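You operate a simulated robot arm through the tools that you are given. There is no shell and no other tool.

You run a simulated two-armed robot. Do the job below in one go: nothing can be reset, and whatever is moved stays where it is left.

## Task
Swap the dirty strainer basket for the 40-mesh one.
Fine: dirty one in the steel drip tray; shut the lid and swing the clamp bar back over it. Set down upright: strainer basket, what you pick out. Where these are worked on the way, their far stop is far enough and under half their travel is too little: clamp bar.

It is judged by the outcome, as a careful person would: the job done as asked, and still so three seconds after it is handed in. It fails if anything else is knocked over, pushed out of place, dropped, spilled or broken. Lids that push on must go on centred and level and be pressed home; caps that screw on are set level and turned clockwise until they are tight.

## Robot
Two 7-joint arms with fingered hands on one trunk that stands fixed in place. Base frame: the origin is at the foot of the trunk, x ahead of it, y to its left, z up; the work surface is at about z = 0.6. Lengths are in m, angles in degrees, forces in N, time in s.
The left shoulder is at [0.021, 0.208, 1.348], the right one opposite. With the tool pointing down near the work surface each hand reaches from about 0.1 to 0.96 m from the base axis, measured 20 degrees to its own side. Payload 5 kg a hand.
The TCP of each hand is the grasp point between the finger pads, 0.048 m short of the fingertips. In the tool frame z runs along the fingers and y along their closing line. The gripper opens to 0.16 m; its body begins 0.056 m behind the TCP. The gripper is a hand of 4 fingers: y runs from the thumb to the fingers, the wrist lies at [-0.026, -0.142, -0.252] in the tool frame.
Orientation is that of the tool frame in the base frame, as [roll, pitch, yaw] about the fixed x, y, z axes, in that order (R = Rz(yaw) Ry(pitch) Rx(roll)). With the fingers straight down and the wrist toward the robot, the tool's x, y and z point along [0, 1, 0], [1, 0, 0] and [0, 0, -1] of the base frame.

## Interface
- The arms move only by the tool step_arm. It takes "left_moves", "right_moves" or both (then of equal length, played together; a hand with none holds still); each is a list of rows, each an object (a shift or turn left out is 0) with "dp": the shift along the base's x, y, z in cm, a list of three; "turn": the turn, a rotation vector about the base's x, y, z in degrees, a list of three. In form: [{"dp": [dx, dy, dz], "turn": [rx, ry, rz]}, ...]. A call has 1 to 20 rows; each row is the pose to reach, as a shift and turn from the pose commanded when the call began. Each row takes 0.2 s and may step no farther than 0.05 m and 8.6 degrees from the row before; otherwise, the whole call is refused. A pose out of reach is approached as far as the arm can. The call stops where the force on the tool passes 90 N (or 10 N more than at its start, if that is more) or the arm is blocked; 0.2 s more then pass. In this call time passes only in rows, and 0.2 s behind the last. The reply holds the time, the measured pose of the TCP, the force on the tool along the base axes, the opening and the grip force, in the units named above and with some noise, with the torque about the TCP (base axes, N m) and any sound that the robot's microphone picked up.
- Cameras (640 x 400 px; columns grow to the right, rows downward): "scene" is now at [0.0996, 0, 1.5342]; the picture's right is [0.00, -1.00, 0.00], its down [-0.59, -0.00, -0.81] and it looks along [0.81, 0.00, -0.59] (base axes); focal length 338 px, centre (320, 200). "left" rides on the left gripper at [-0.087, -0.133, -0.189] in its tool frame; the picture's right is [-0.83, -0.26, 0.49], its down [0.51, -0.71, 0.49] and it looks along [0.22, 0.66, 0.72] (tool axes); focal length 238 px, centre (320, 200). "right" rides on the right gripper at [0.087, -0.133, -0.189] in its tool frame; the picture's right is [-0.83, 0.26, -0.49], its down [-0.51, -0.71, 0.49] and it looks along [-0.22, 0.66, 0.72] (tool axes); focal length 238 px, centre (320, 200). There is no depth. A picture from a camera that has moved, and an enlarged one, comes with that camera's place and axes in the base frame and with its lens.
- snapshot(camera): a new picture of that camera. The clock stands still meanwhile.
- slide_trunk(by): moves the trunk up (or, below 0, down) by that many m; the arms and the scene camera ride with it, the base frame stays. It gives what a move gives, with no picture.
- move_fingers(index, middle, ring, thumb_bend, thumb_turn, hand): sets how far each is bent, from 0 (flat) to 1 (curled in); at 0.3 the hand is open as for a grip, at 0.7 the pads meet at the TCP. One left out holds its place. A second passes; each finger stops where it meets its share of the squeeze, and holds until it gets a number again. It is the only way to open and close the hand. It gives what a move gives, with no picture; readings hold the bend of each and the force on the fingers (four entries, about 0 where the hand has none), thumb and palm. thumb_turn goes from beside the hand (0) to across from the fingers (1), as for a grip.
- turn_head(pan, tilt): turns the head with the scene camera to pan (to the left, within 86 degrees either way) and tilt (down, from -29 to 69), counted from straight ahead of the robot. It gives what a move gives.
- inspect(camera, box): a new picture of the part [left, top, right, bottom] of that camera's present view, enlarged. The clock stands still meanwhile.
- hand_in(): hands the job in; it is judged then, once.

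Nothing tells you positions but the pictures and the camera data. Unless the task says otherwise, let go and move clear before handing in.

The tools are called as a command line: name --argument value ..., lists and objects as JSON in quotes. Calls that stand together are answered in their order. step_arm: Moves the arms, as the interface text tells. Its arguments: {"type":"object","properties":{"left_moves":{"type":"array"},"right_moves":{"type":"array"}},"required":[]} The other tools are called the same way: slide_trunk (by) moves the trunk up or down; move_fingers (index, middle, ring, thumb_bend, thumb_turn, hand) moves the fingers one by one; turn_head (pan, tilt) turns the head that bears the scene camera; snapshot (camera) takes a picture; inspect (camera, box) takes an enlarged picture of a part of a camera's view; hand_in () hands the job in.

At the start:

```text
t: 0.0
left_tool_pos: [0.6714, 0.2342, 1.2672]
left_tool_rot: [180.0, 0.0, 89.9]
left_force: [0.1, 0.2, 0.6]
left_wrist_torque: [-0.01, -0.01, 0.02]
left_finger_gap: 0.1594
left_gripper_force: 0.1
left_shape: jaw
left_bend: [0.3, 0.3, 0.3, 0.3, 0.98]
left_finger forces: [0.1, 0.1, 0.0, 0.1, 0.0, 0.0]
right_tool_pos: [0.6353, -0.3015, 1.323]
right_tool_rot: [-179.9, 0.1, 90.1]
right_force: [0.3, -0.3, -0.5]
right_wrist_torque: [-0.02, 0.0, 0.01]
right_finger_gap: 0.1598
right_gripper_force: 0.2
right_shape: jaw
right_bend: [0.3, 0.3, 0.3, 0.3, 0.98]
right_finger forces: [0.0, 0.0, 0.1, 0.0, 0.0, 0.1]
trunk travel left (down, up): [-0.35, 0.34]
head pan, tilt (commanded): [0.2, 35.8]
```

scene: 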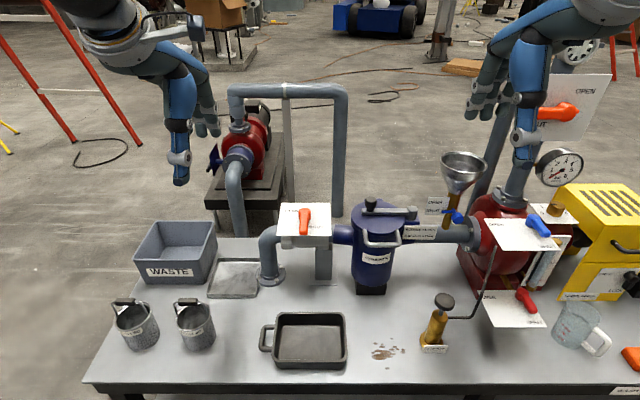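
right: 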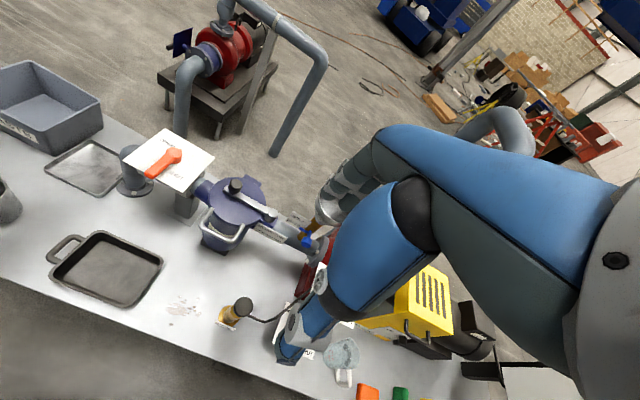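
left: 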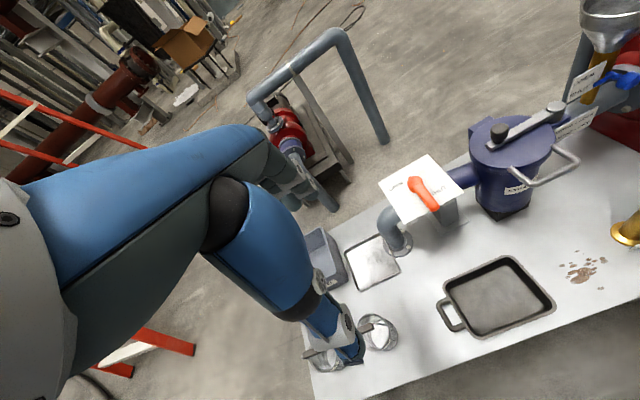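

I see a bench with a blue strainer body (lid, clamp bar on top) in the middle, two baskets at the left, a dark pan and a flat tray, and valves. I'll look closer at all of it before moving anything.

inspect --camera "scene" --box '[320, 180, 480, 300]'

inspect --camera "scene" --box '[90, 270, 250, 370]'

inspect --camera "scene" --box '[200, 230, 360, 380]'

inspect --camera "scene" --box '[400, 180, 640, 400]'

inspect --camera "scene" --box '[480, 60, 640, 220]'

inspect --camera "scene" --box '[240, 180, 360, 300]'

```text
3.33 times, centred on (400, 240) of scene
camera zoom: at [0.0996, 0.0, 1.5342], right [0.0, -1.0, 0.0], down [-0.59, 0.0, -0.81], along [0.81, 0.0, -0.59], focal length 1127 px, centre (53, 67)
```

zoom: 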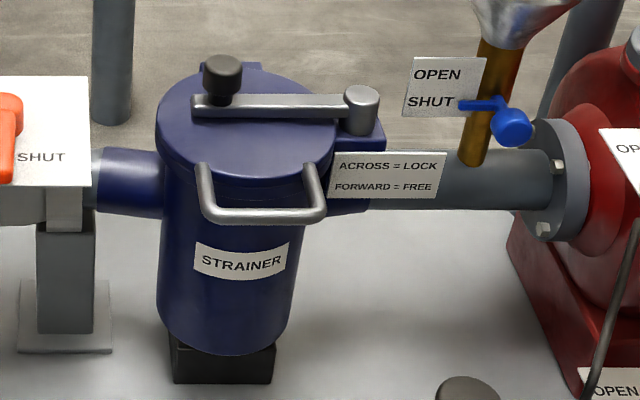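

```text
4.00 times, centred on (170, 320) of scene
camera zoom: at [0.0996, 0.0, 1.5342], right [0.0, -1.0, 0.0], down [-0.59, 0.0, -0.81], along [0.81, 0.0, -0.59], focal length 1352 px, centre (920, -280)
```

zoom: 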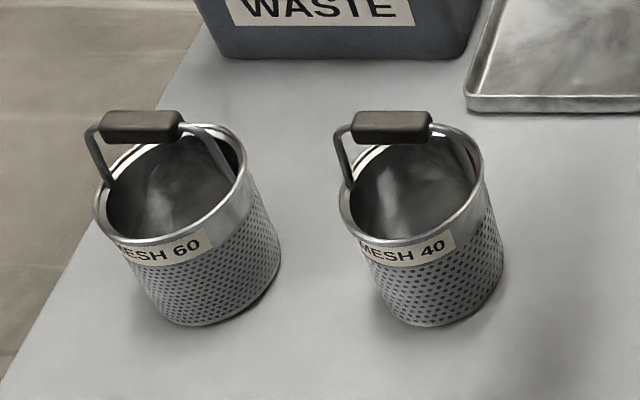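

```text
2.67 times, centred on (280, 305) of scene
camera zoom: at [0.0996, 0.0, 1.5342], right [0.0, -1.0, 0.0], down [-0.59, 0.0, -0.81], along [0.81, 0.0, -0.59], focal length 902 px, centre (427, -80)
```

zoom: 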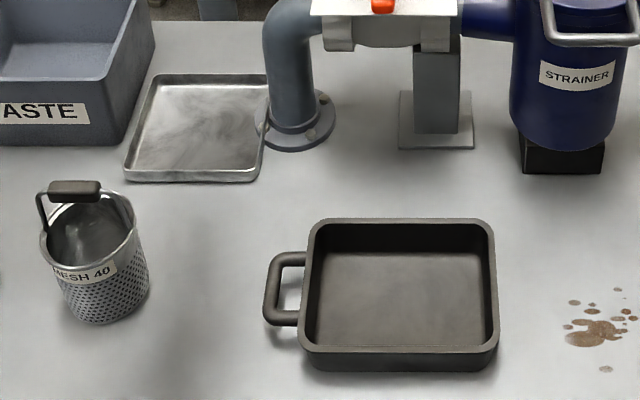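

```text
1.82 times, centred on (520, 290) of scene
camera zoom: at [0.0996, 0.0, 1.5342], right [0.0, -1.0, 0.0], down [-0.59, 0.0, -0.81], along [0.81, 0.0, -0.59], focal length 615 px, centre (-44, 36)
```

zoom: 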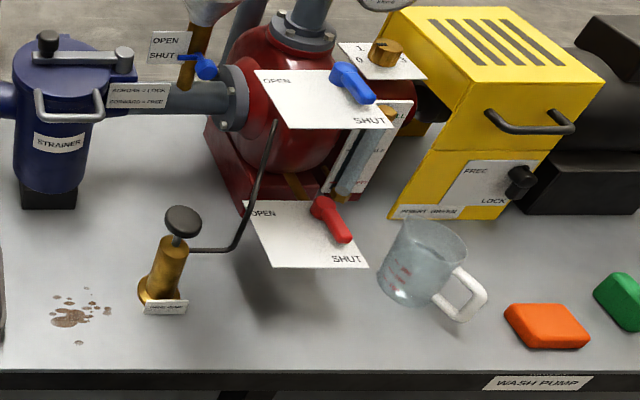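

```text
2.50 times, centred on (560, 140) of scene
camera zoom: at [0.0996, 0.0, 1.5342], right [0.0, -1.0, 0.0], down [-0.59, 0.0, -0.81], along [0.81, 0.0, -0.59], focal length 845 px, centre (-280, 350)
```

zoom: 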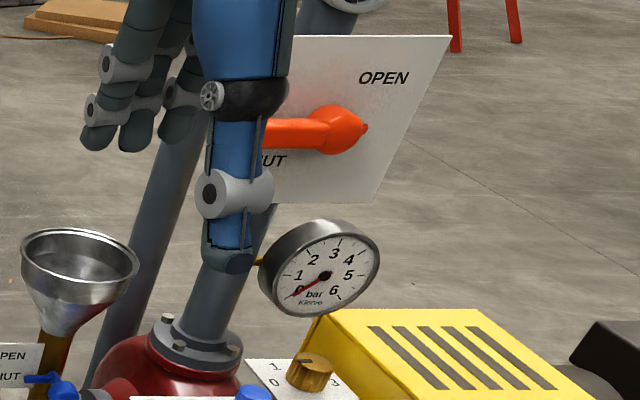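

```text
3.33 times, centred on (300, 240) of scene
camera zoom: at [0.0996, 0.0, 1.5342], right [0.0, -1.0, 0.0], down [-0.59, 0.0, -0.81], along [0.81, 0.0, -0.59], focal length 1127 px, centre (387, 67)
```

zoom: 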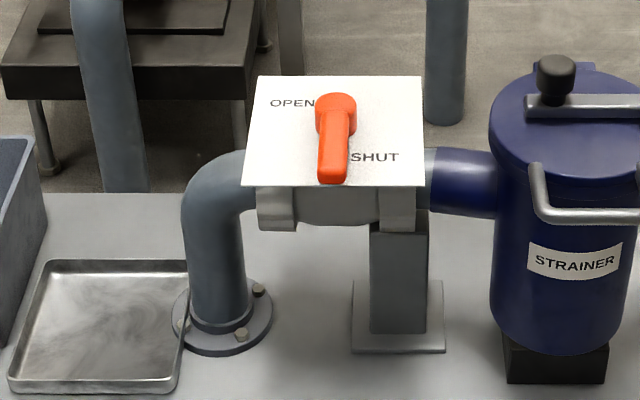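

The clamp bar lies across the lid (locked), pivoting at its right end; the steel drip tray is the flat shiny one near (0.91, 0.30), the MESH 40 basket stands near (0.67, 0.35), and the inlet valve appears shut with the gauge at 0. I'll look closer with the hand cameras.

inspect --camera "right" --box '[170, 150, 330, 270]'

inspect --camera "left" --box '[440, 80, 600, 220]'

inspect --camera "left" --box '[300, 220, 420, 380]'

inspect --camera "scene" --box '[360, 190, 420, 230]'

```text
3.33 times, centred on (250, 210) of right
camera zoom: at [0.5029, -0.2144, 1.5113], right [0.26, -0.83, 0.49], down [-0.71, -0.51, -0.49], along [0.66, -0.22, -0.72], focal length 794 px, centre (553, 167)
```

zoom: 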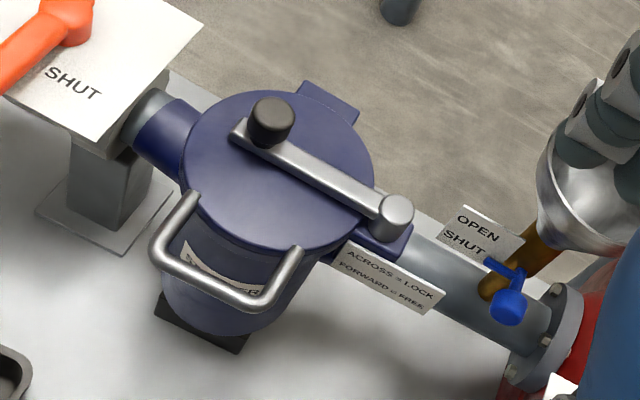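

```text
2.86 times, centred on (520, 150) of left
camera zoom: at [0.5414, 0.1467, 1.4563], right [-0.26, -0.83, -0.49], down [-0.71, 0.51, -0.49], along [0.66, 0.22, -0.72], focal length 681 px, centre (-251, 343)
```

zoom: 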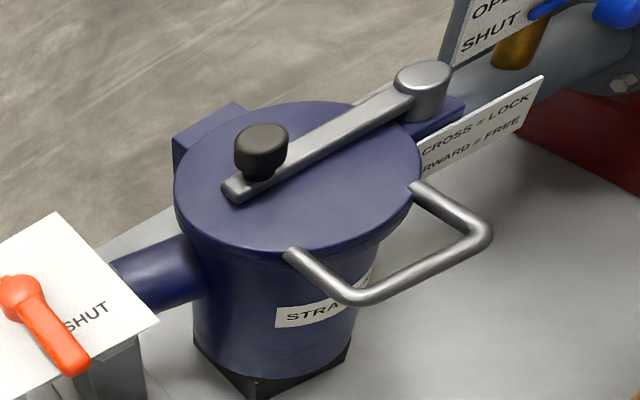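

```text
2.50 times, centred on (360, 300) of left
camera zoom: at [0.5414, 0.1467, 1.4563], right [-0.26, -0.83, -0.49], down [-0.71, 0.51, -0.49], along [0.66, 0.22, -0.72], focal length 596 px, centre (220, -50)
```

zoom: 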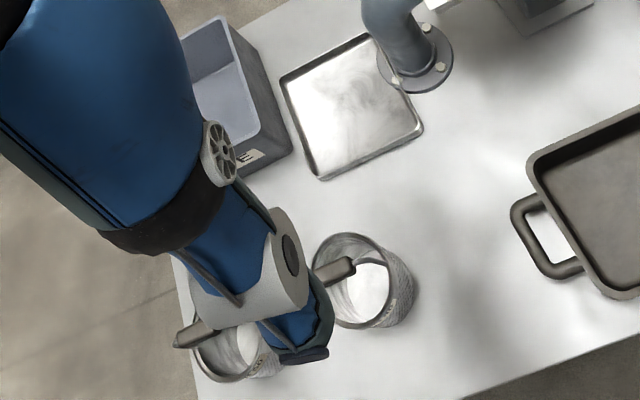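

```text
10.00 times, centred on (390, 210) of scene
camera zoom: at [0.0996, 0.0, 1.5342], right [0.0, -1.0, 0.0], down [-0.59, 0.0, -0.81], along [0.81, 0.0, -0.59], focal length 3381 px, centre (-380, 100)
```

zoom: 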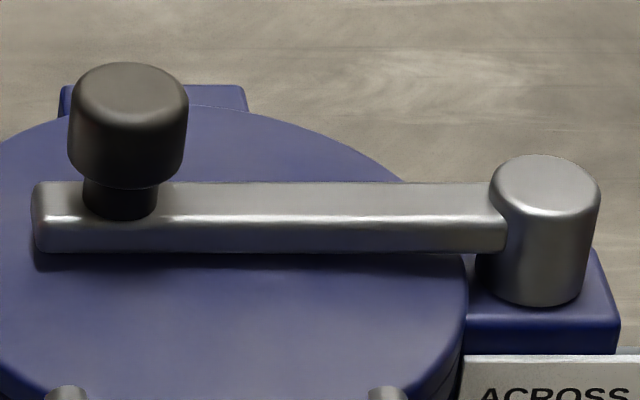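

Triangulating the views: the clamp knob is at about (0.900, -0.149, 0.947), the pivot post at (0.898, -0.275, 0.925), and the lid handle runs at x≈0.777, z≈0.90 for y −0.127…−0.218. I'll bring the right hand above the knob.

step_arm --right_moves '[{"dp": [3.3, 1.9, -2.8]}, {"dp": [6.6, 3.8, -5.6]}, {"dp": [9.9, 5.7, -8.4]}, {"dp": [13.2, 7.6, -11.2]}, {"dp": [16.5, 9.5, -14.0]}, {"dp": [19.8, 11.4, -16.8]}, {"dp": [23.1, 13.3, -19.6]}, {"dp": [26.4, 15.2, -22.3]}]'

snapshot --camera "right"

snapshot --camera "scene"

snapshot --camera "left"

```text
t: 1.8
left_tool_pos: [0.6738, 0.2348, 1.2663]
left_tool_rot: [-179.8, 0.0, 89.9]
left_force: [0.2, 0.4, 0.2]
left_wrist_torque: [-0.06, 0.1, -0.04]
left_finger_gap: 0.1597
left_gripper_force: 0.1
left_shape: jaw
left_bend: [0.3, 0.3, 0.3, 0.3, 0.98]
left_finger forces: [0.0, 0.0, 0.0, 0.1, 0.0, 0.0]
right_tool_pos: [0.9021, -0.1454, 1.0967]
right_tool_rot: [-179.9, 0.0, 89.9]
right_force: [1.5, -0.5, 0.8]
right_wrist_torque: [0.11, 0.17, 0.01]
right_finger_gap: 0.1603
right_gripper_force: 0.0
right_shape: jaw
right_bend: [0.3, 0.3, 0.3, 0.3, 0.98]
right_finger forces: [0.0, 0.1, 0.0, 0.0, 0.0, 0.0]
trunk travel left (down, up): [-0.35, 0.34]
head pan, tilt (commanded): [0.2, 35.8]
```

```text
taken
camera right: at [0.769, -0.0601, 1.2862], right [0.26, -0.83, 0.49], down [-0.71, -0.51, -0.49], along [0.65, -0.22, -0.72], focal length 238 px, centre (320, 200)
```

right: 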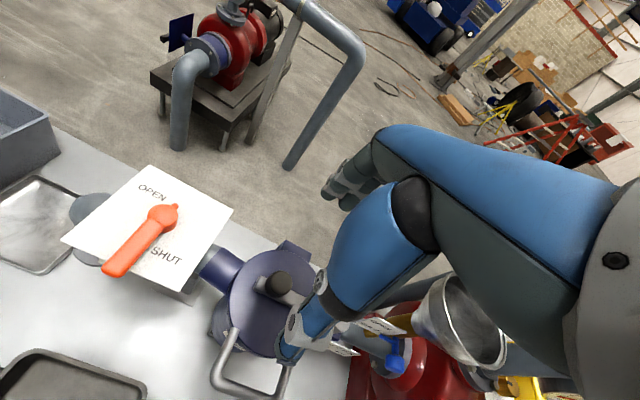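

```text
taken
camera scene: at [0.1022, 0.0008, 1.534], right [0.0, -1.0, 0.0], down [-0.59, 0.0, -0.81], along [0.81, 0.0, -0.59], focal length 338 px, centre (320, 200)
```

scene: 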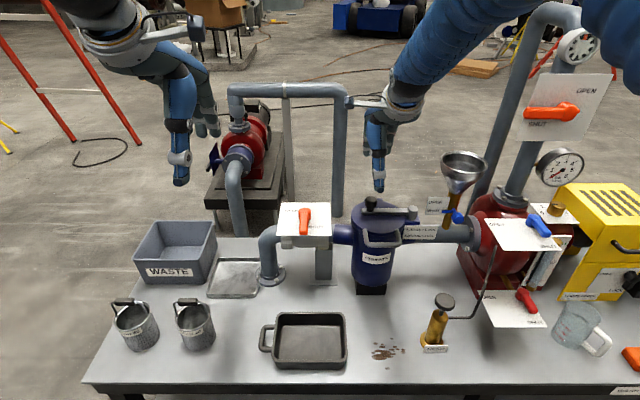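

```text
taken
camera left: at [0.5441, 0.1473, 1.4548], right [-0.26, -0.83, -0.49], down [-0.71, 0.51, -0.49], along [0.65, 0.22, -0.72], focal length 238 px, centre (320, 200)
```

left: 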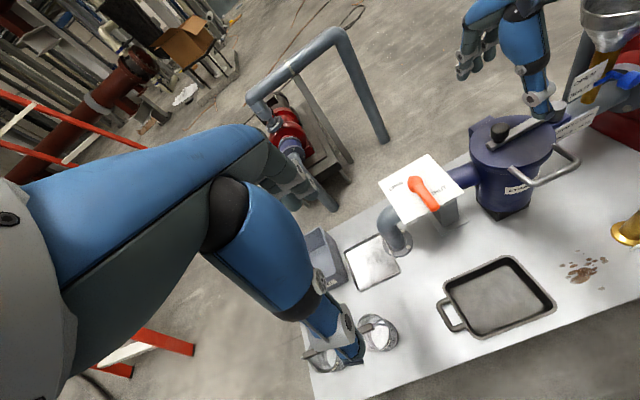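

The right hand is above the strainer now; I check how its fingers sit relative to the knob.

inspect --camera "left" --box '[440, 0, 620, 200]'

inspect --camera "scene" --box '[330, 80, 450, 260]'

inspect --camera "right" --box '[180, 140, 420, 400]'

```text
2.00 times, centred on (530, 100) of left
camera zoom: at [0.5441, 0.1473, 1.4548], right [-0.26, -0.83, -0.49], down [-0.71, 0.51, -0.49], along [0.65, 0.22, -0.72], focal length 477 px, centre (-100, 400)
```

zoom: 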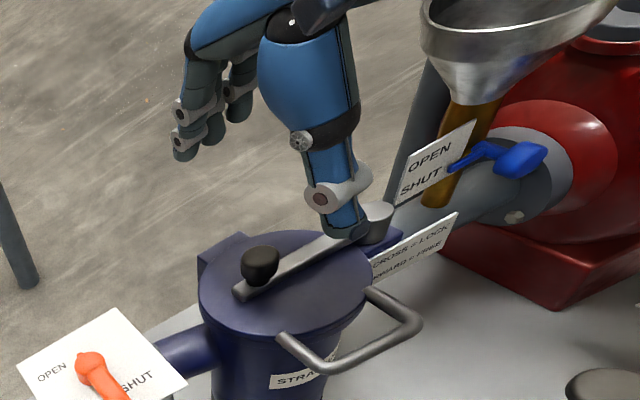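

```text
2.22 times, centred on (390, 170) of scene
camera zoom: at [0.1022, 0.0008, 1.534], right [0.0, -1.0, 0.0], down [-0.59, 0.0, -0.81], along [0.81, 0.0, -0.59], focal length 751 px, centre (164, 267)
```

zoom: 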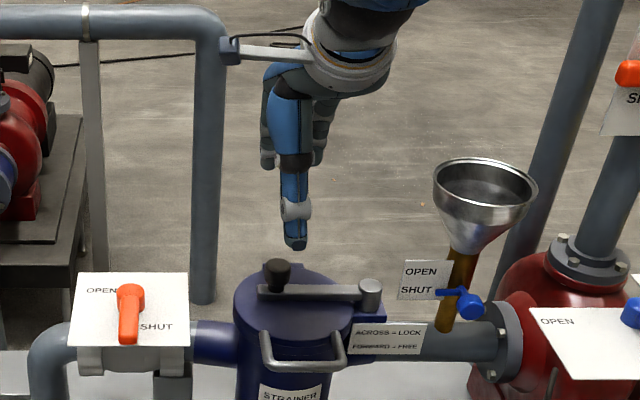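

```text
1.54 times, centred on (300, 270) of right
camera zoom: at [0.769, -0.0601, 1.2862], right [0.26, -0.83, 0.49], down [-0.71, -0.51, -0.49], along [0.65, -0.22, -0.72], focal length 367 px, centre (351, 92)
```

zoom: 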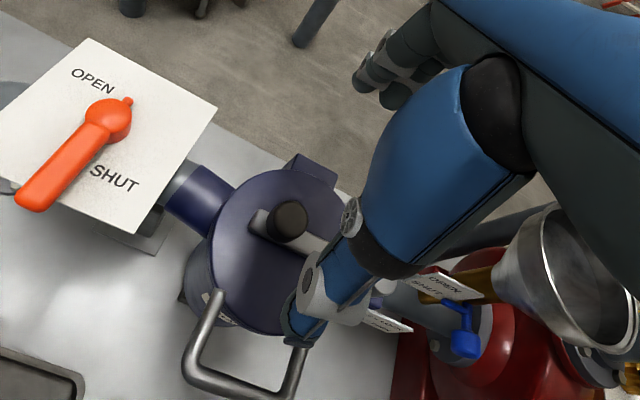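

Thumb tip is about 0.1 m on the robot side and fingers about 0.1 m on the far side of the TCP. I'll half-close the hand into a loose cage and lower it round the knob.

move_fingers --hand "right" --index 0.5 --middle 0.5 --ring 0.5 --thumb_bend 0.5 --thumb_turn 1.0

step_arm --right_moves '[{"dp": [0, -0.3, -3.0]}, {"dp": [0, -0.3, -6.0]}, {"dp": [0, -0.3, -8.0]}]'

inspect --camera "left" --box '[440, 40, 620, 200]'

inspect --camera "scene" --box '[330, 130, 450, 250]'

inspect --camera "right" --box '[180, 140, 420, 400]'

```text
t: 2.8
left_tool_pos: [0.672, 0.2336, 1.2678]
left_tool_rot: [-180.0, 0.0, 89.9]
left_force: [-0.1, 0.2, 0.9]
left_wrist_torque: [0.01, 0.0, 0.0]
left_finger_gap: 0.1596
left_gripper_force: 0.0
left_shape: jaw
left_bend: [0.3, 0.3, 0.3, 0.3, 0.98]
left_finger forces: [0.1, 0.1, 0.0, 0.0, 0.0, 0.0]
right_tool_pos: [0.899, -0.1463, 1.0979]
right_tool_rot: [-180.0, -0.1, 90.0]
right_force: [0.3, -0.1, -0.2]
right_wrist_torque: [0.01, 0.03, -0.01]
right_finger_gap: 0.0915
right_gripper_force: 0.2
right_shape: fingers
right_bend: [0.5, 0.5, 0.5, 0.5, 1.0]
right_finger forces: [0.0, 0.1, 0.1, 0.0, 0.0, 0.1]
trunk travel left (down, up): [-0.35, 0.34]
head pan, tilt (commanded): [0.2, 35.8]
```

```text
t: 3.6
left_tool_pos: [0.6732, 0.2336, 1.267]
left_tool_rot: [180.0, 0.0, 90.0]
left_force: [0.3, 0.1, -0.3]
left_wrist_torque: [0.06, 0.02, 0.0]
left_finger_gap: 0.1596
left_gripper_force: 0.1
left_shape: jaw
left_bend: [0.3, 0.3, 0.3, 0.3, 0.98]
left_finger forces: [0.0, 0.0, 0.0, 0.0, 0.1, 0.0]
right_tool_pos: [0.8998, -0.1496, 1.0185]
right_tool_rot: [180.0, 0.0, 90.0]
right_force: [1.7, 0.1, 0.5]
right_wrist_torque: [-0.02, 0.03, 0.01]
right_finger_gap: 0.0915
right_gripper_force: 0.0
right_shape: fingers
right_bend: [0.5, 0.5, 0.5, 0.5, 1.0]
right_finger forces: [0.1, 0.1, 0.0, 0.0, 0.1, 0.0]
trunk travel left (down, up): [-0.35, 0.34]
head pan, tilt (commanded): [0.2, 35.8]
```

```text
2.50 times, centred on (530, 120) of left
camera zoom: at [0.5419, 0.1467, 1.4561], right [-0.26, -0.83, -0.49], down [-0.71, 0.51, -0.49], along [0.66, 0.22, -0.72], focal length 596 px, centre (-205, 400)
```

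zoom: 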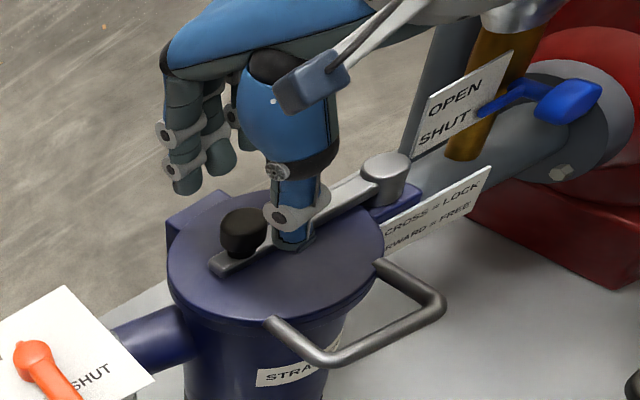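

```text
3.33 times, centred on (390, 190) of scene
camera zoom: at [0.1002, 0.0, 1.5342], right [0.0, -1.0, 0.0], down [-0.59, 0.0, -0.81], along [0.81, 0.0, -0.59], focal length 1127 px, centre (87, 233)
```

zoom: 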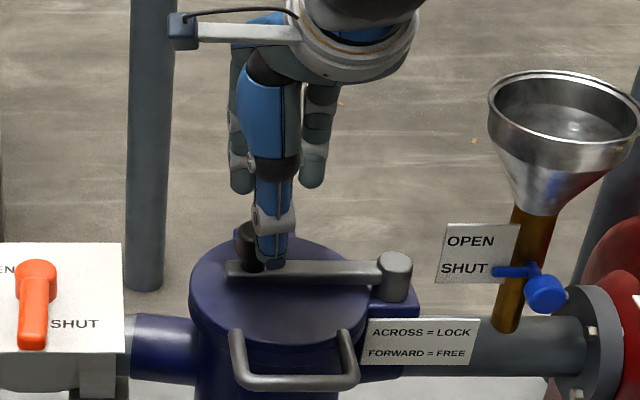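

```text
1.54 times, centred on (300, 270) of right
camera zoom: at [0.7676, -0.0639, 1.2079], right [0.26, -0.83, 0.49], down [-0.71, -0.51, -0.49], along [0.66, -0.22, -0.72], focal length 367 px, centre (351, 92)
```

zoom: 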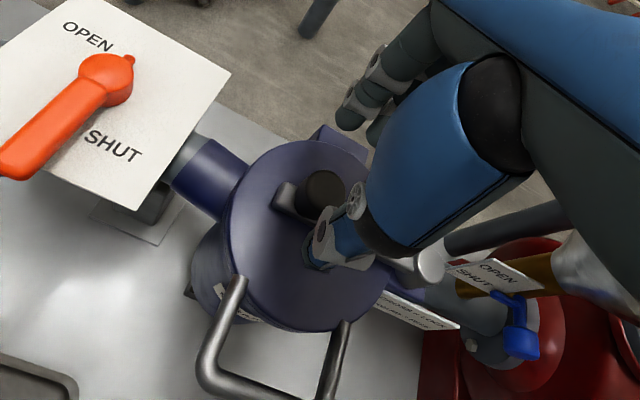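

The thumb is in front of the knob and fingers behind it. I'll lower another ~3.8 cm so the tips straddle the knob above the bar, then gently test which way the bar swings.

step_arm --right_moves '[{"dp": [0, 0.3, -2.0]}, {"dp": [0, 0.3, -3.8]}]'

inspect --camera "left" --box '[460, 60, 600, 180]'

inspect --camera "scene" --box '[340, 160, 440, 230]'

```text
t: 4.2
left_tool_pos: [0.6734, 0.2335, 1.2668]
left_tool_rot: [-180.0, 0.0, 90.0]
left_force: [-0.4, -0.2, -0.3]
left_wrist_torque: [-0.01, 0.02, -0.05]
left_finger_gap: 0.1593
left_gripper_force: 0.0
left_shape: jaw
left_bend: [0.3, 0.3, 0.3, 0.3, 0.98]
left_finger forces: [0.0, 0.1, 0.0, 0.1, 0.0, 0.1]
right_tool_pos: [0.899, -0.1466, 0.9822]
right_tool_rot: [-180.0, 0.0, 90.1]
right_force: [0.6, -0.5, 1.0]
right_wrist_torque: [-0.01, 0.06, -0.02]
right_finger_gap: 0.0913
right_gripper_force: 0.1
right_shape: fingers
right_bend: [0.5, 0.5, 0.5, 0.5, 1.0]
right_finger forces: [0.1, 0.0, 0.1, 0.0, 0.0, 0.0]
trunk travel left (down, up): [-0.35, 0.34]
head pan, tilt (commanded): [0.2, 35.8]
```

```text
3.33 times, centred on (530, 120) of left
camera zoom: at [0.5419, 0.1467, 1.456], right [-0.26, -0.83, -0.49], down [-0.71, 0.51, -0.49], along [0.66, 0.22, -0.72], focal length 794 px, centre (-380, 467)
```

zoom: 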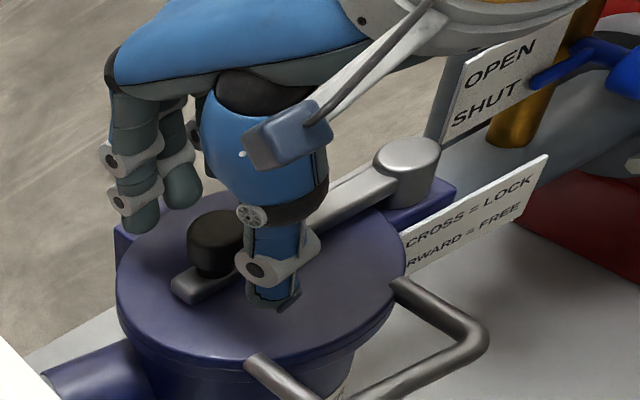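

```text
5.71 times, centred on (390, 195) of scene
camera zoom: at [0.1001, 0.0, 1.5342], right [0.0, -1.0, 0.0], down [-0.59, 0.0, -0.81], along [0.81, 0.0, -0.59], focal length 1932 px, centre (-80, 229)
```

zoom: 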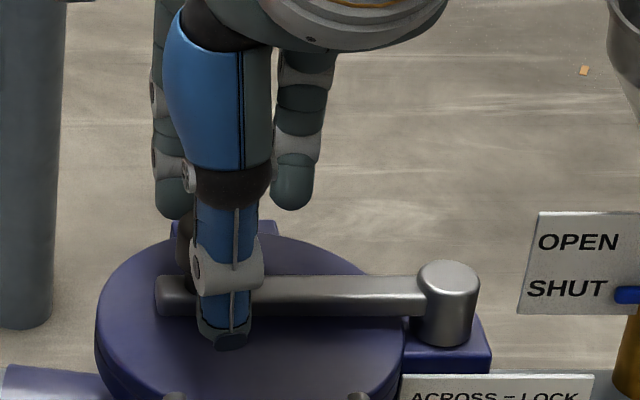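

The tips straddle the knob just above the bar. I'll close the cage a bit more and make a small test pull toward the robot.

move_fingers --hand "right" --index 0.6 --middle 0.6 --ring 0.6 --thumb_bend 0.58

step_arm --right_moves '[{"dp": [-1.0, 0, 0]}, {"dp": [-2.0, 0, 0]}, {"dp": [-3.0, -0.3, 0]}]'

inspect --camera "left" --box '[460, 60, 600, 180]'

inspect --camera "scene" --box '[340, 160, 440, 230]'

```text
t: 5.2
left_tool_pos: [0.6719, 0.2334, 1.2678]
left_tool_rot: [-180.0, 0.0, 90.0]
left_force: [0.0, 0.9, -0.4]
left_wrist_torque: [0.01, 0.01, 0.0]
left_finger_gap: 0.1596
left_gripper_force: 0.1
left_shape: jaw
left_bend: [0.3, 0.3, 0.3, 0.3, 0.98]
left_finger forces: [0.0, 0.1, 0.0, 0.1, 0.0, 0.0]
right_tool_pos: [0.8988, -0.1467, 0.9817]
right_tool_rot: [180.0, 0.0, 90.0]
right_force: [0.2, 0.2, -0.6]
right_wrist_torque: [-0.01, -0.02, 0.0]
right_finger_gap: 0.0577
right_gripper_force: 0.1
right_shape: fingers
right_bend: [0.6, 0.6, 0.6, 0.57, 1.0]
right_finger forces: [0.0, 0.1, 0.0, 0.0, 0.0, 0.0]
trunk travel left (down, up): [-0.35, 0.34]
head pan, tilt (commanded): [0.2, 35.8]
```

```text
t: 6.0
left_tool_pos: [0.6727, 0.2344, 1.2663]
left_tool_rot: [-180.0, 0.0, 90.0]
left_force: [-0.4, 0.2, 0.9]
left_wrist_torque: [0.02, -0.04, -0.03]
left_finger_gap: 0.1596
left_gripper_force: 0.0
left_shape: jaw
left_bend: [0.3, 0.3, 0.3, 0.3, 0.98]
left_finger forces: [0.1, 0.1, 0.1, 0.1, 0.0, 0.0]
right_tool_pos: [0.8692, -0.15, 0.9808]
right_tool_rot: [180.0, 0.0, 90.0]
right_force: [2.0, 1.9, -0.9]
right_wrist_torque: [0.06, -0.03, 0.05]
right_finger_gap: 0.0592
right_gripper_force: 1.2
right_shape: fingers
right_bend: [0.59, 0.6, 0.6, 0.57, 1.0]
right_finger forces: [2.3, 0.0, 0.0, 0.0, 0.0, 0.0]
trunk travel left (down, up): [-0.35, 0.34]
head pan, tilt (commanded): [0.2, 35.8]
```

```text
3.33 times, centred on (530, 120) of left
camera zoom: at [0.5414, 0.147, 1.4562], right [-0.26, -0.83, -0.49], down [-0.71, 0.51, -0.49], along [0.66, 0.22, -0.72], focal length 794 px, centre (-380, 467)
```

zoom: 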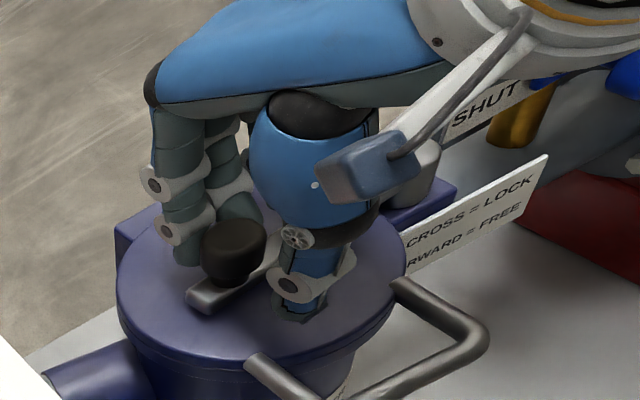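

```text
5.71 times, centred on (390, 195) of scene
camera zoom: at [0.0997, 0.0001, 1.5342], right [0.0, -1.0, 0.0], down [-0.59, 0.0, -0.81], along [0.81, 0.0, -0.59], focal length 1932 px, centre (-80, 229)
```

zoom: 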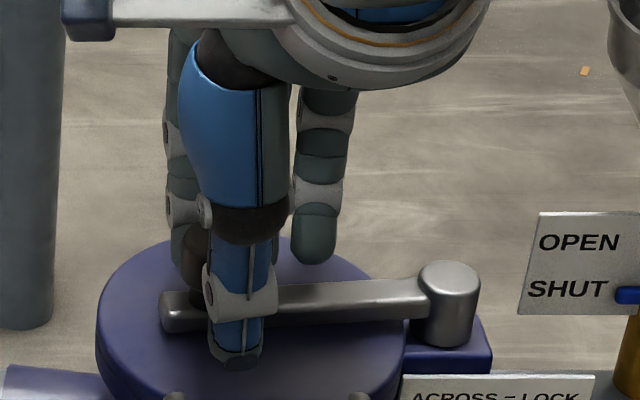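

The bar swings freely toward the robot (2 N), so "forward" is toward me. I'll follow the arc, turning the hand partly with it.

step_arm --right_moves '[{"dp": [-0.9, 0.2, 0], "turn": [0, 0, 4]}, {"dp": [-1.75, 0.28, 0], "turn": [0, 0, 8]}, {"dp": [-3.3, -0.4, 0], "turn": [0, 0, 12]}, {"dp": [-4.86, -1.19, 0], "turn": [0, 0, 16]}, {"dp": [-6.2, -2.25, 0], "turn": [0, 0, 20]}, {"dp": [-7.51, -3.4, 0], "turn": [0, 0, 24]}]'

inspect --camera "left" --box '[460, 60, 600, 180]'

inspect --camera "scene" --box '[340, 160, 440, 250]'

```text
t: 7.4
left_tool_pos: [0.6718, 0.2327, 1.2681]
left_tool_rot: [-180.0, -0.1, 90.0]
left_force: [-0.2, 0.0, -0.7]
left_wrist_torque: [0.1, -0.03, 0.02]
left_finger_gap: 0.1595
left_gripper_force: 0.0
left_shape: jaw
left_bend: [0.3, 0.3, 0.3, 0.3, 0.98]
left_finger forces: [0.0, 0.0, 0.0, 0.0, 0.0, 0.1]
right_tool_pos: [0.7935, -0.1861, 0.9803]
right_tool_rot: [179.9, 0.0, 114.1]
right_force: [1.4, 0.0, 0.3]
right_wrist_torque: [0.08, -0.06, -0.01]
right_finger_gap: 0.0576
right_gripper_force: 0.0
right_shape: fingers
right_bend: [0.6, 0.6, 0.6, 0.57, 1.0]
right_finger forces: [0.1, 0.2, 0.0, 0.0, 0.1, 0.1]
trunk travel left (down, up): [-0.35, 0.34]
head pan, tilt (commanded): [0.2, 35.8]
```

```text
3.33 times, centred on (530, 120) of left
camera zoom: at [0.5411, 0.1453, 1.4565], right [-0.26, -0.83, -0.49], down [-0.71, 0.51, -0.49], along [0.66, 0.22, -0.72], focal length 794 px, centre (-380, 467)
```

zoom: 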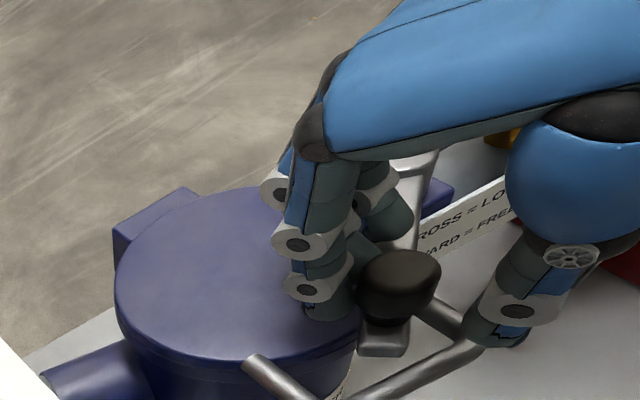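

```text
4.44 times, centred on (390, 205) of scene
camera zoom: at [0.0994, -0.0014, 1.5343], right [0.0, -1.0, 0.0], down [-0.58, 0.0, -0.81], along [0.81, 0.0, -0.58], focal length 1503 px, centre (9, 178)
```

zoom: 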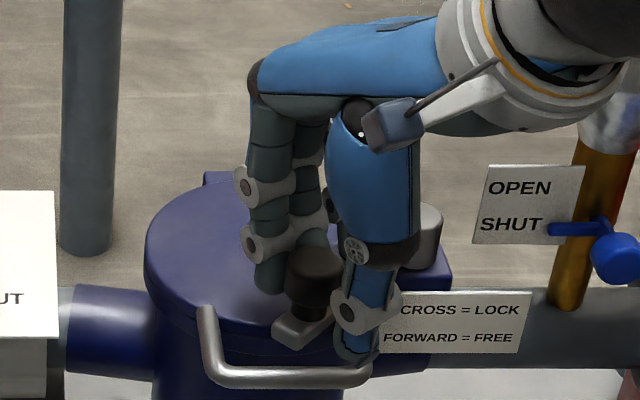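

The bar is about halfway round. I continue the arc to its far stop.

step_arm --right_moves '[{"dp": [-1.0, -1.4, 0], "turn": [0, 0, 4]}, {"dp": [-2.0, -2.83, 0], "turn": [0, 0, 8]}, {"dp": [-2.7, -4.4, 0], "turn": [0, 0, 12]}, {"dp": [-3.26, -6.08, 0], "turn": [0, 0, 16]}, {"dp": [-3.5, -7.8, 0], "turn": [0, 0, 20]}, {"dp": [-3.63, -9.55, 0], "turn": [0, 0, 24]}]'

inspect --camera "left" --box '[460, 60, 600, 180]'

inspect --camera "scene" --box '[340, 160, 460, 260]'

```text
t: 8.8
left_tool_pos: [0.6713, 0.2354, 1.2678]
left_tool_rot: [180.0, 0.1, 90.1]
left_force: [0.1, -0.6, 0.4]
left_wrist_torque: [0.11, 0.03, -0.01]
left_finger_gap: 0.1599
left_gripper_force: 0.0
left_shape: jaw
left_bend: [0.3, 0.3, 0.3, 0.3, 0.98]
left_finger forces: [0.0, 0.1, 0.1, 0.0, 0.0, 0.1]
right_tool_pos: [0.7568, -0.2772, 0.982]
right_tool_rot: [180.0, -0.2, 138.3]
right_force: [-8.3, 24.1, 4.3]
right_wrist_torque: [1.46, 0.26, 1.22]
right_finger_gap: 0.059
right_gripper_force: 12.6
right_shape: fingers
right_bend: [0.59, 0.55, 0.6, 0.57, 1.0]
right_finger forces: [2.1, 23.0, 0.0, 0.0, 0.1, 0.0]
trunk travel left (down, up): [-0.35, 0.34]
head pan, tilt (commanded): [0.2, 35.8]
```

```text
3.33 times, centred on (530, 120) of left
camera zoom: at [0.5402, 0.1487, 1.4567], right [-0.26, -0.83, -0.49], down [-0.71, 0.51, -0.49], along [0.66, 0.22, -0.72], focal length 794 px, centre (-380, 467)
```

zoom: 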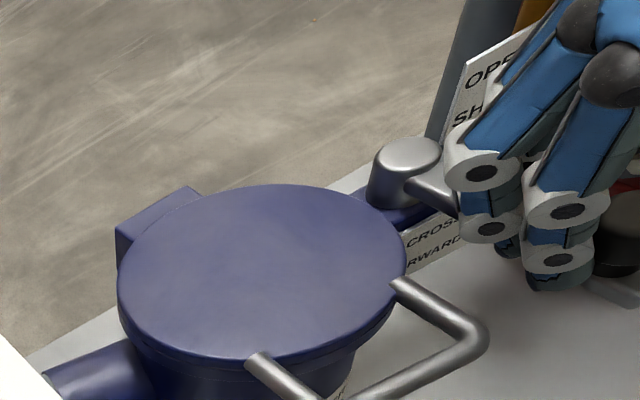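

```text
4.00 times, centred on (400, 210) of scene
camera zoom: at [0.0983, 0.0024, 1.5344], right [0.0, -1.0, 0.0], down [-0.58, 0.0, -0.81], along [0.81, 0.0, -0.58], focal length 1352 px, centre (0, 160)
```

zoom: 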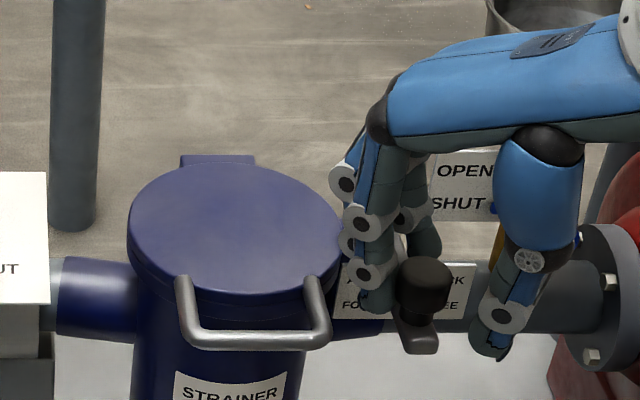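

The force rise (24 N) shows the bar is at its forward stop and the lid is clear. I'll back off, open the hand and lift away.

step_arm --right_moves '[{"dp": [0.4, 0.7, 0]}, {"dp": [0.7, 1.2, 0]}]'

move_fingers --hand "right" --index 0.45 --middle 0.45 --ring 0.45 --thumb_bend 0.45

step_arm --right_moves '[{"dp": [0, 0, 3]}, {"dp": [0, 0, 7]}, {"dp": [-3, 0, 11], "turn": [0, 0, -8]}, {"dp": [-7, 1, 13], "turn": [0, 0, -16]}, {"dp": [-11, 2, 13], "turn": [0, 0, -24]}, {"dp": [-15, 4, 13], "turn": [0, 0, -32]}, {"dp": [-18, 6, 13], "turn": [0, 0, -40]}, {"dp": [-20, 8, 13], "turn": [0, 0, -48]}]'

snapshot --camera "scene"

snapshot --camera "right"

inspect --camera "left" --box '[440, 40, 640, 200]'

```text
t: 9.4
left_tool_pos: [0.6709, 0.2344, 1.2667]
left_tool_rot: [-180.0, -0.1, 90.0]
left_force: [0.3, -0.6, -0.3]
left_wrist_torque: [-0.01, 0.04, 0.0]
left_finger_gap: 0.1595
left_gripper_force: 0.1
left_shape: jaw
left_bend: [0.3, 0.3, 0.3, 0.3, 0.98]
left_finger forces: [0.0, 0.0, 0.0, 0.0, 0.0, 0.0]
right_tool_pos: [0.7647, -0.2695, 0.9811]
right_tool_rot: [-179.9, 0.2, 138.0]
right_force: [-5.2, 11.7, 0.6]
right_wrist_torque: [0.62, 0.23, 0.53]
right_finger_gap: 0.0573
right_gripper_force: 6.4
right_shape: fingers
right_bend: [0.6, 0.57, 0.6, 0.57, 1.0]
right_finger forces: [0.1, 11.8, 0.0, 0.1, 0.0, 0.0]
trunk travel left (down, up): [-0.35, 0.34]
head pan, tilt (commanded): [0.2, 35.8]
```

```text
t: 10.4
left_tool_pos: [0.6727, 0.234, 1.2673]
left_tool_rot: [180.0, 0.1, 90.0]
left_force: [0.9, -0.1, 0.2]
left_wrist_torque: [-0.08, 0.0, -0.01]
left_finger_gap: 0.1594
left_gripper_force: 0.1
left_shape: jaw
left_bend: [0.3, 0.3, 0.3, 0.3, 0.98]
left_finger forces: [0.0, 0.0, 0.1, 0.1, 0.1, 0.0]
right_tool_pos: [0.7658, -0.2691, 0.9812]
right_tool_rot: [179.9, 0.0, 138.1]
right_force: [-0.1, 1.0, 0.8]
right_wrist_torque: [-0.07, -0.01, 0.01]
right_finger_gap: 0.1106
right_gripper_force: 0.1
right_shape: fingers
right_bend: [0.45, 0.45, 0.45, 0.45, 0.99]
right_finger forces: [0.1, 0.0, 0.0, 0.0, 0.0, 0.0]
trunk travel left (down, up): [-0.35, 0.34]
head pan, tilt (commanded): [0.2, 35.8]
```

```text
t: 12.2
left_tool_pos: [0.6719, 0.2369, 1.2682]
left_tool_rot: [180.0, 0.1, 90.0]
left_force: [-0.9, 1.8, 0.2]
left_wrist_torque: [-0.16, -0.08, -0.02]
left_finger_gap: 0.1597
left_gripper_force: 0.0
left_shape: jaw
left_bend: [0.3, 0.3, 0.3, 0.3, 0.98]
left_finger forces: [0.1, 0.0, 0.1, 0.1, 0.0, 0.1]
right_tool_pos: [0.5632, -0.1899, 1.1142]
right_tool_rot: [179.8, 0.0, 89.8]
right_force: [-1.0, 1.3, 0.5]
right_wrist_torque: [-0.17, -0.03, -0.01]
right_finger_gap: 0.1109
right_gripper_force: 0.1
right_shape: fingers
right_bend: [0.45, 0.45, 0.45, 0.45, 0.99]
right_finger forces: [0.0, 0.0, 0.0, 0.0, 0.0, 0.0]
trunk travel left (down, up): [-0.35, 0.34]
head pan, tilt (commanded): [0.2, 35.8]
```

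```text
taken
camera scene: at [0.0984, 0.0027, 1.5343], right [0.0, -1.0, 0.0], down [-0.58, 0.0, -0.81], along [0.81, 0.0, -0.58], focal length 338 px, centre (320, 200)
```

scene: 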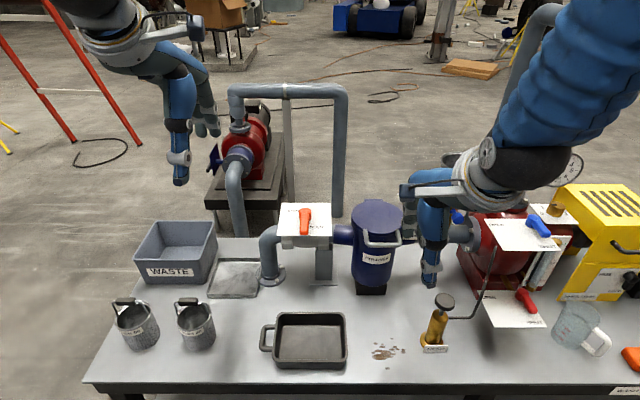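

```text
taken
camera right: at [0.431, -0.1016, 1.3021], right [0.25, -0.83, 0.49], down [-0.71, -0.5, -0.49], along [0.66, -0.22, -0.72], focal length 238 px, centre (320, 200)
```

right: 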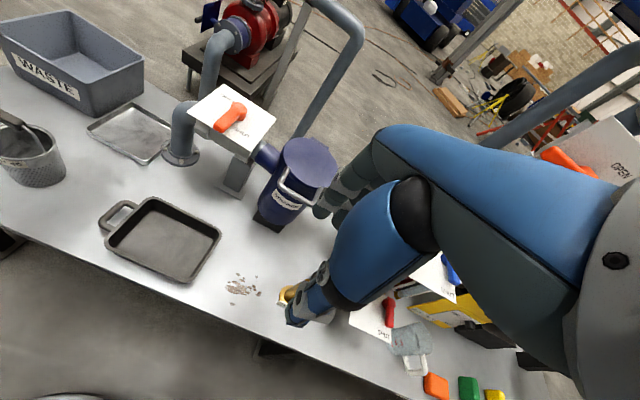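

```text
2.50 times, centred on (540, 120) of left
camera zoom: at [0.5404, 0.1496, 1.4565], right [-0.26, -0.84, -0.48], down [-0.71, 0.5, -0.49], along [0.66, 0.22, -0.72], focal length 596 px, centre (-230, 400)
```

zoom: 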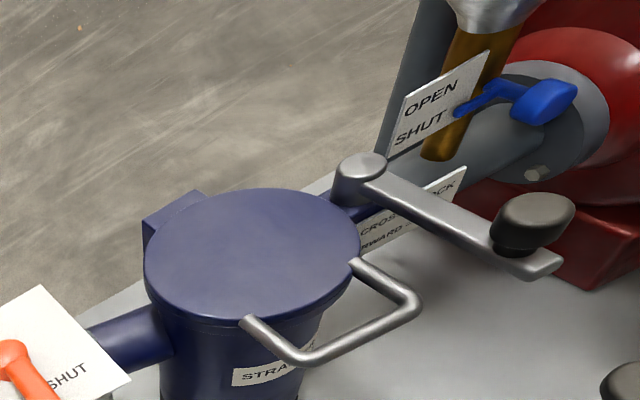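

The clamp bar is forward and the lid is free. Next I turn the right hand so its fingers point ahead (thumb below) to grip the lid handle at x≈0.779, z≈0.90.

step_arm --right_moves '[{"dp": [0.8, 0.3, -1.4], "turn": [0, -8, 0]}, {"dp": [1.6, 0.6, -2.8], "turn": [0, -16, 0]}, {"dp": [2.4, 0.9, -4.2], "turn": [0, -24, 0]}, {"dp": [3.2, 1.2, -5.6], "turn": [0, -32, 0]}, {"dp": [4.0, 1.6, -7.0], "turn": [0, -40, 0]}, {"dp": [4.8, 2.0, -8.4], "turn": [0, -48, 0]}]'

snapshot --camera "scene"

```text
t: 13.6
left_tool_pos: [0.6739, 0.2338, 1.2666]
left_tool_rot: [-180.0, 0.0, 90.0]
left_force: [0.3, -1.0, 0.0]
left_wrist_torque: [0.01, 0.06, -0.02]
left_finger_gap: 0.1593
left_gripper_force: 0.1
left_shape: jaw
left_bend: [0.3, 0.3, 0.3, 0.3, 0.98]
left_finger forces: [0.0, 0.1, 0.0, 0.0, 0.1, 0.0]
right_tool_pos: [0.6142, -0.1687, 1.0272]
right_tool_rot: [131.9, 0.0, 90.0]
right_force: [1.5, 0.4, 0.8]
right_wrist_torque: [-0.02, 0.07, 0.0]
right_finger_gap: 0.111
right_gripper_force: 0.1
right_shape: fingers
right_bend: [0.45, 0.45, 0.45, 0.45, 0.99]
right_finger forces: [0.2, 0.0, 0.0, 0.0, 0.0, 0.0]
trunk travel left (down, up): [-0.35, 0.34]
head pan, tilt (commanded): [0.2, 35.8]
```

```text
taken
camera scene: at [0.1009, 0.0002, 1.5341], right [0.0, -1.0, 0.0], down [-0.59, 0.0, -0.81], along [0.81, 0.0, -0.59], focal length 338 px, centre (320, 200)
```

scene: 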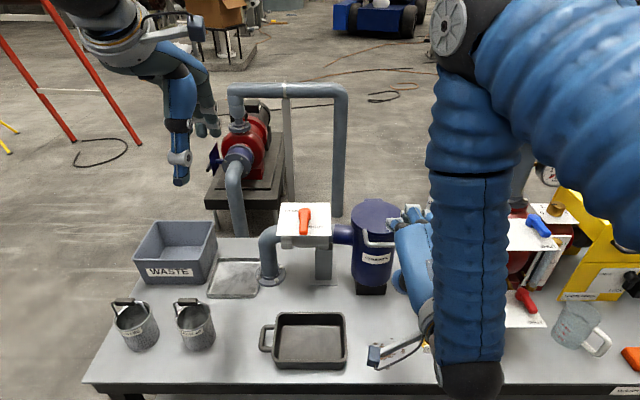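

Turning works well so far; I continue to a fully forward-pointing hand at a stand-off in front of the handle.

step_arm --right_moves '[{"dp": [1.1, 0.2, -2.0], "turn": [0, -7, 0]}, {"dp": [2.2, 0.4, -4.0], "turn": [0, -14, 0]}, {"dp": [3.3, 0.6, -6.0], "turn": [0, -21, 0]}, {"dp": [4.4, 0.8, -8.0], "turn": [0, -28, 0]}, {"dp": [5.2, 1.0, -10.0], "turn": [0, -35, 0]}, {"dp": [5.6, 1.2, -12.0], "turn": [0, -42, 0]}]'

snapshot --camera "scene"

snapshot --camera "right"

inspect --camera "left" --box '[440, 40, 640, 240]'

```text
t: 15.0
left_tool_pos: [0.6731, 0.2343, 1.2683]
left_tool_rot: [-180.0, -0.1, 90.0]
left_force: [-0.7, -0.5, 0.1]
left_wrist_torque: [0.07, 0.0, 0.02]
left_finger_gap: 0.1594
left_gripper_force: 0.1
left_shape: jaw
left_bend: [0.3, 0.3, 0.3, 0.3, 0.98]
left_finger forces: [0.0, 0.0, 0.0, 0.0, 0.0, 0.1]
right_tool_pos: [0.7335, -0.1698, 0.8728]
right_tool_rot: [90.0, 0.0, 90.1]
right_force: [1.5, -0.3, 0.7]
right_wrist_torque: [-0.06, 0.14, 0.06]
right_finger_gap: 0.111
right_gripper_force: 0.0
right_shape: fingers
right_bend: [0.45, 0.45, 0.45, 0.45, 0.99]
right_finger forces: [0.0, 0.1, 0.1, 0.0, 0.0, 0.0]
right hand out of reach, approached as far as the arm can: row 3, 4, 5, 6
trunk travel left (down, up): [-0.35, 0.34]
head pan, tilt (commanded): [0.2, 35.8]
```

```text
taken
camera scene: at [0.1, -0.0009, 1.534], right [0.0, -1.0, 0.0], down [-0.59, 0.0, -0.81], along [0.81, 0.0, -0.59], focal length 338 px, centre (320, 200)
```

scene: 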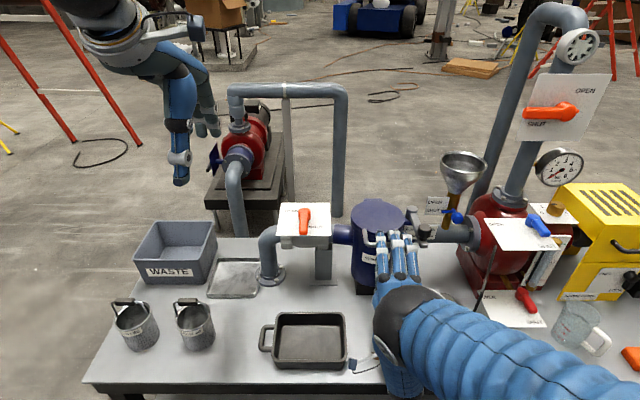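

```text
taken
camera right: at [0.5446, -0.0831, 0.7397], right [-0.49, -0.83, 0.26], down [0.49, -0.51, -0.71], along [0.72, -0.22, 0.66], focal length 238 px, centre (320, 200)
```

right: 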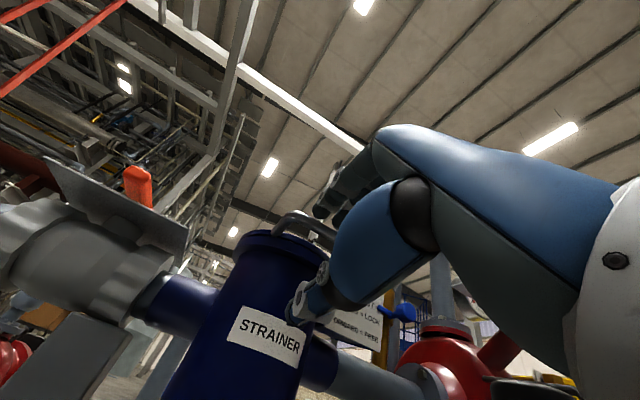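

```text
2.00 times, centred on (540, 140) of left
camera zoom: at [0.5418, 0.1458, 1.4559], right [-0.26, -0.83, -0.49], down [-0.71, 0.51, -0.49], along [0.66, 0.22, -0.72], focal length 477 px, centre (-120, 320)
```

zoom: 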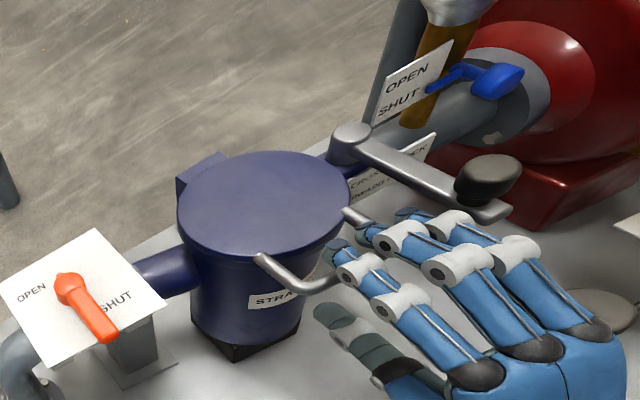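

The arm hit its inner limit, so the hand ended at (0.734, -0.170, 0.873), with fingers above and thumb below the handle. I make a small test shift to see which reference the next move uses.

step_arm --right_moves '[{"dp": [1.2, 0, 0.8]}, {"dp": [2.0, 0.5, 1.5]}]'

inspect --camera "left" --box '[460, 80, 600, 220]'

inspect --camera "scene" --box '[330, 190, 450, 300]'

```text
t: 15.6
left_tool_pos: [0.6722, 0.2349, 1.2684]
left_tool_rot: [-180.0, 0.0, 90.0]
left_force: [-0.2, 0.7, 0.3]
left_wrist_torque: [-0.06, -0.04, 0.01]
left_finger_gap: 0.1597
left_gripper_force: 0.0
left_shape: jaw
left_bend: [0.3, 0.3, 0.3, 0.3, 0.98]
left_finger forces: [0.1, 0.0, 0.1, 0.0, 0.0, 0.0]
right_tool_pos: [0.7533, -0.1639, 0.8887]
right_tool_rot: [90.0, 0.0, 90.1]
right_force: [-0.3, 0.4, -0.1]
right_wrist_torque: [0.0, 0.03, -0.02]
right_finger_gap: 0.1109
right_gripper_force: 0.0
right_shape: fingers
right_bend: [0.45, 0.45, 0.45, 0.45, 0.99]
right_finger forces: [0.1, 0.0, 0.1, 0.0, 0.0, 0.1]
trunk travel left (down, up): [-0.35, 0.34]
head pan, tilt (commanded): [0.2, 35.8]
```

```text
2.86 times, centred on (530, 150) of left
camera zoom: at [0.5411, 0.1473, 1.4564], right [-0.26, -0.83, -0.49], down [-0.71, 0.51, -0.49], along [0.66, 0.22, -0.72], focal length 681 px, centre (-280, 343)
```

zoom: 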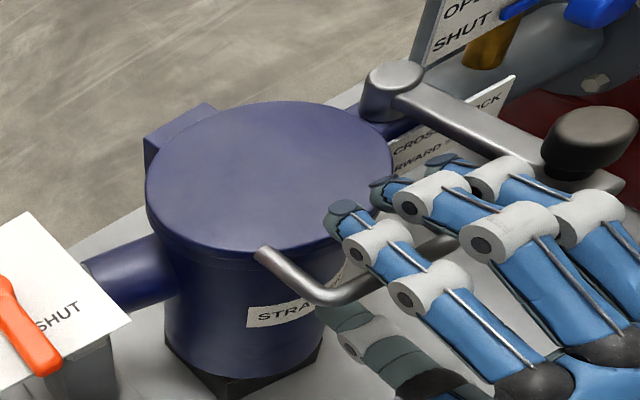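

```text
3.64 times, centred on (390, 245) of scene
camera zoom: at [0.0992, 0.0006, 1.5343], right [0.0, -1.0, 0.0], down [-0.58, 0.0, -0.81], along [0.81, 0.0, -0.58], focal length 1229 px, centre (66, 36)
```

zoom: 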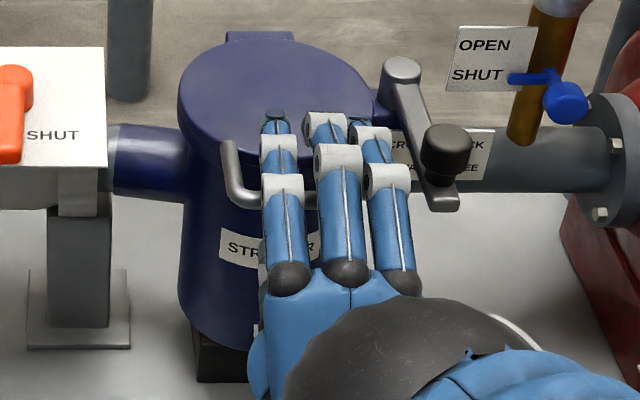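

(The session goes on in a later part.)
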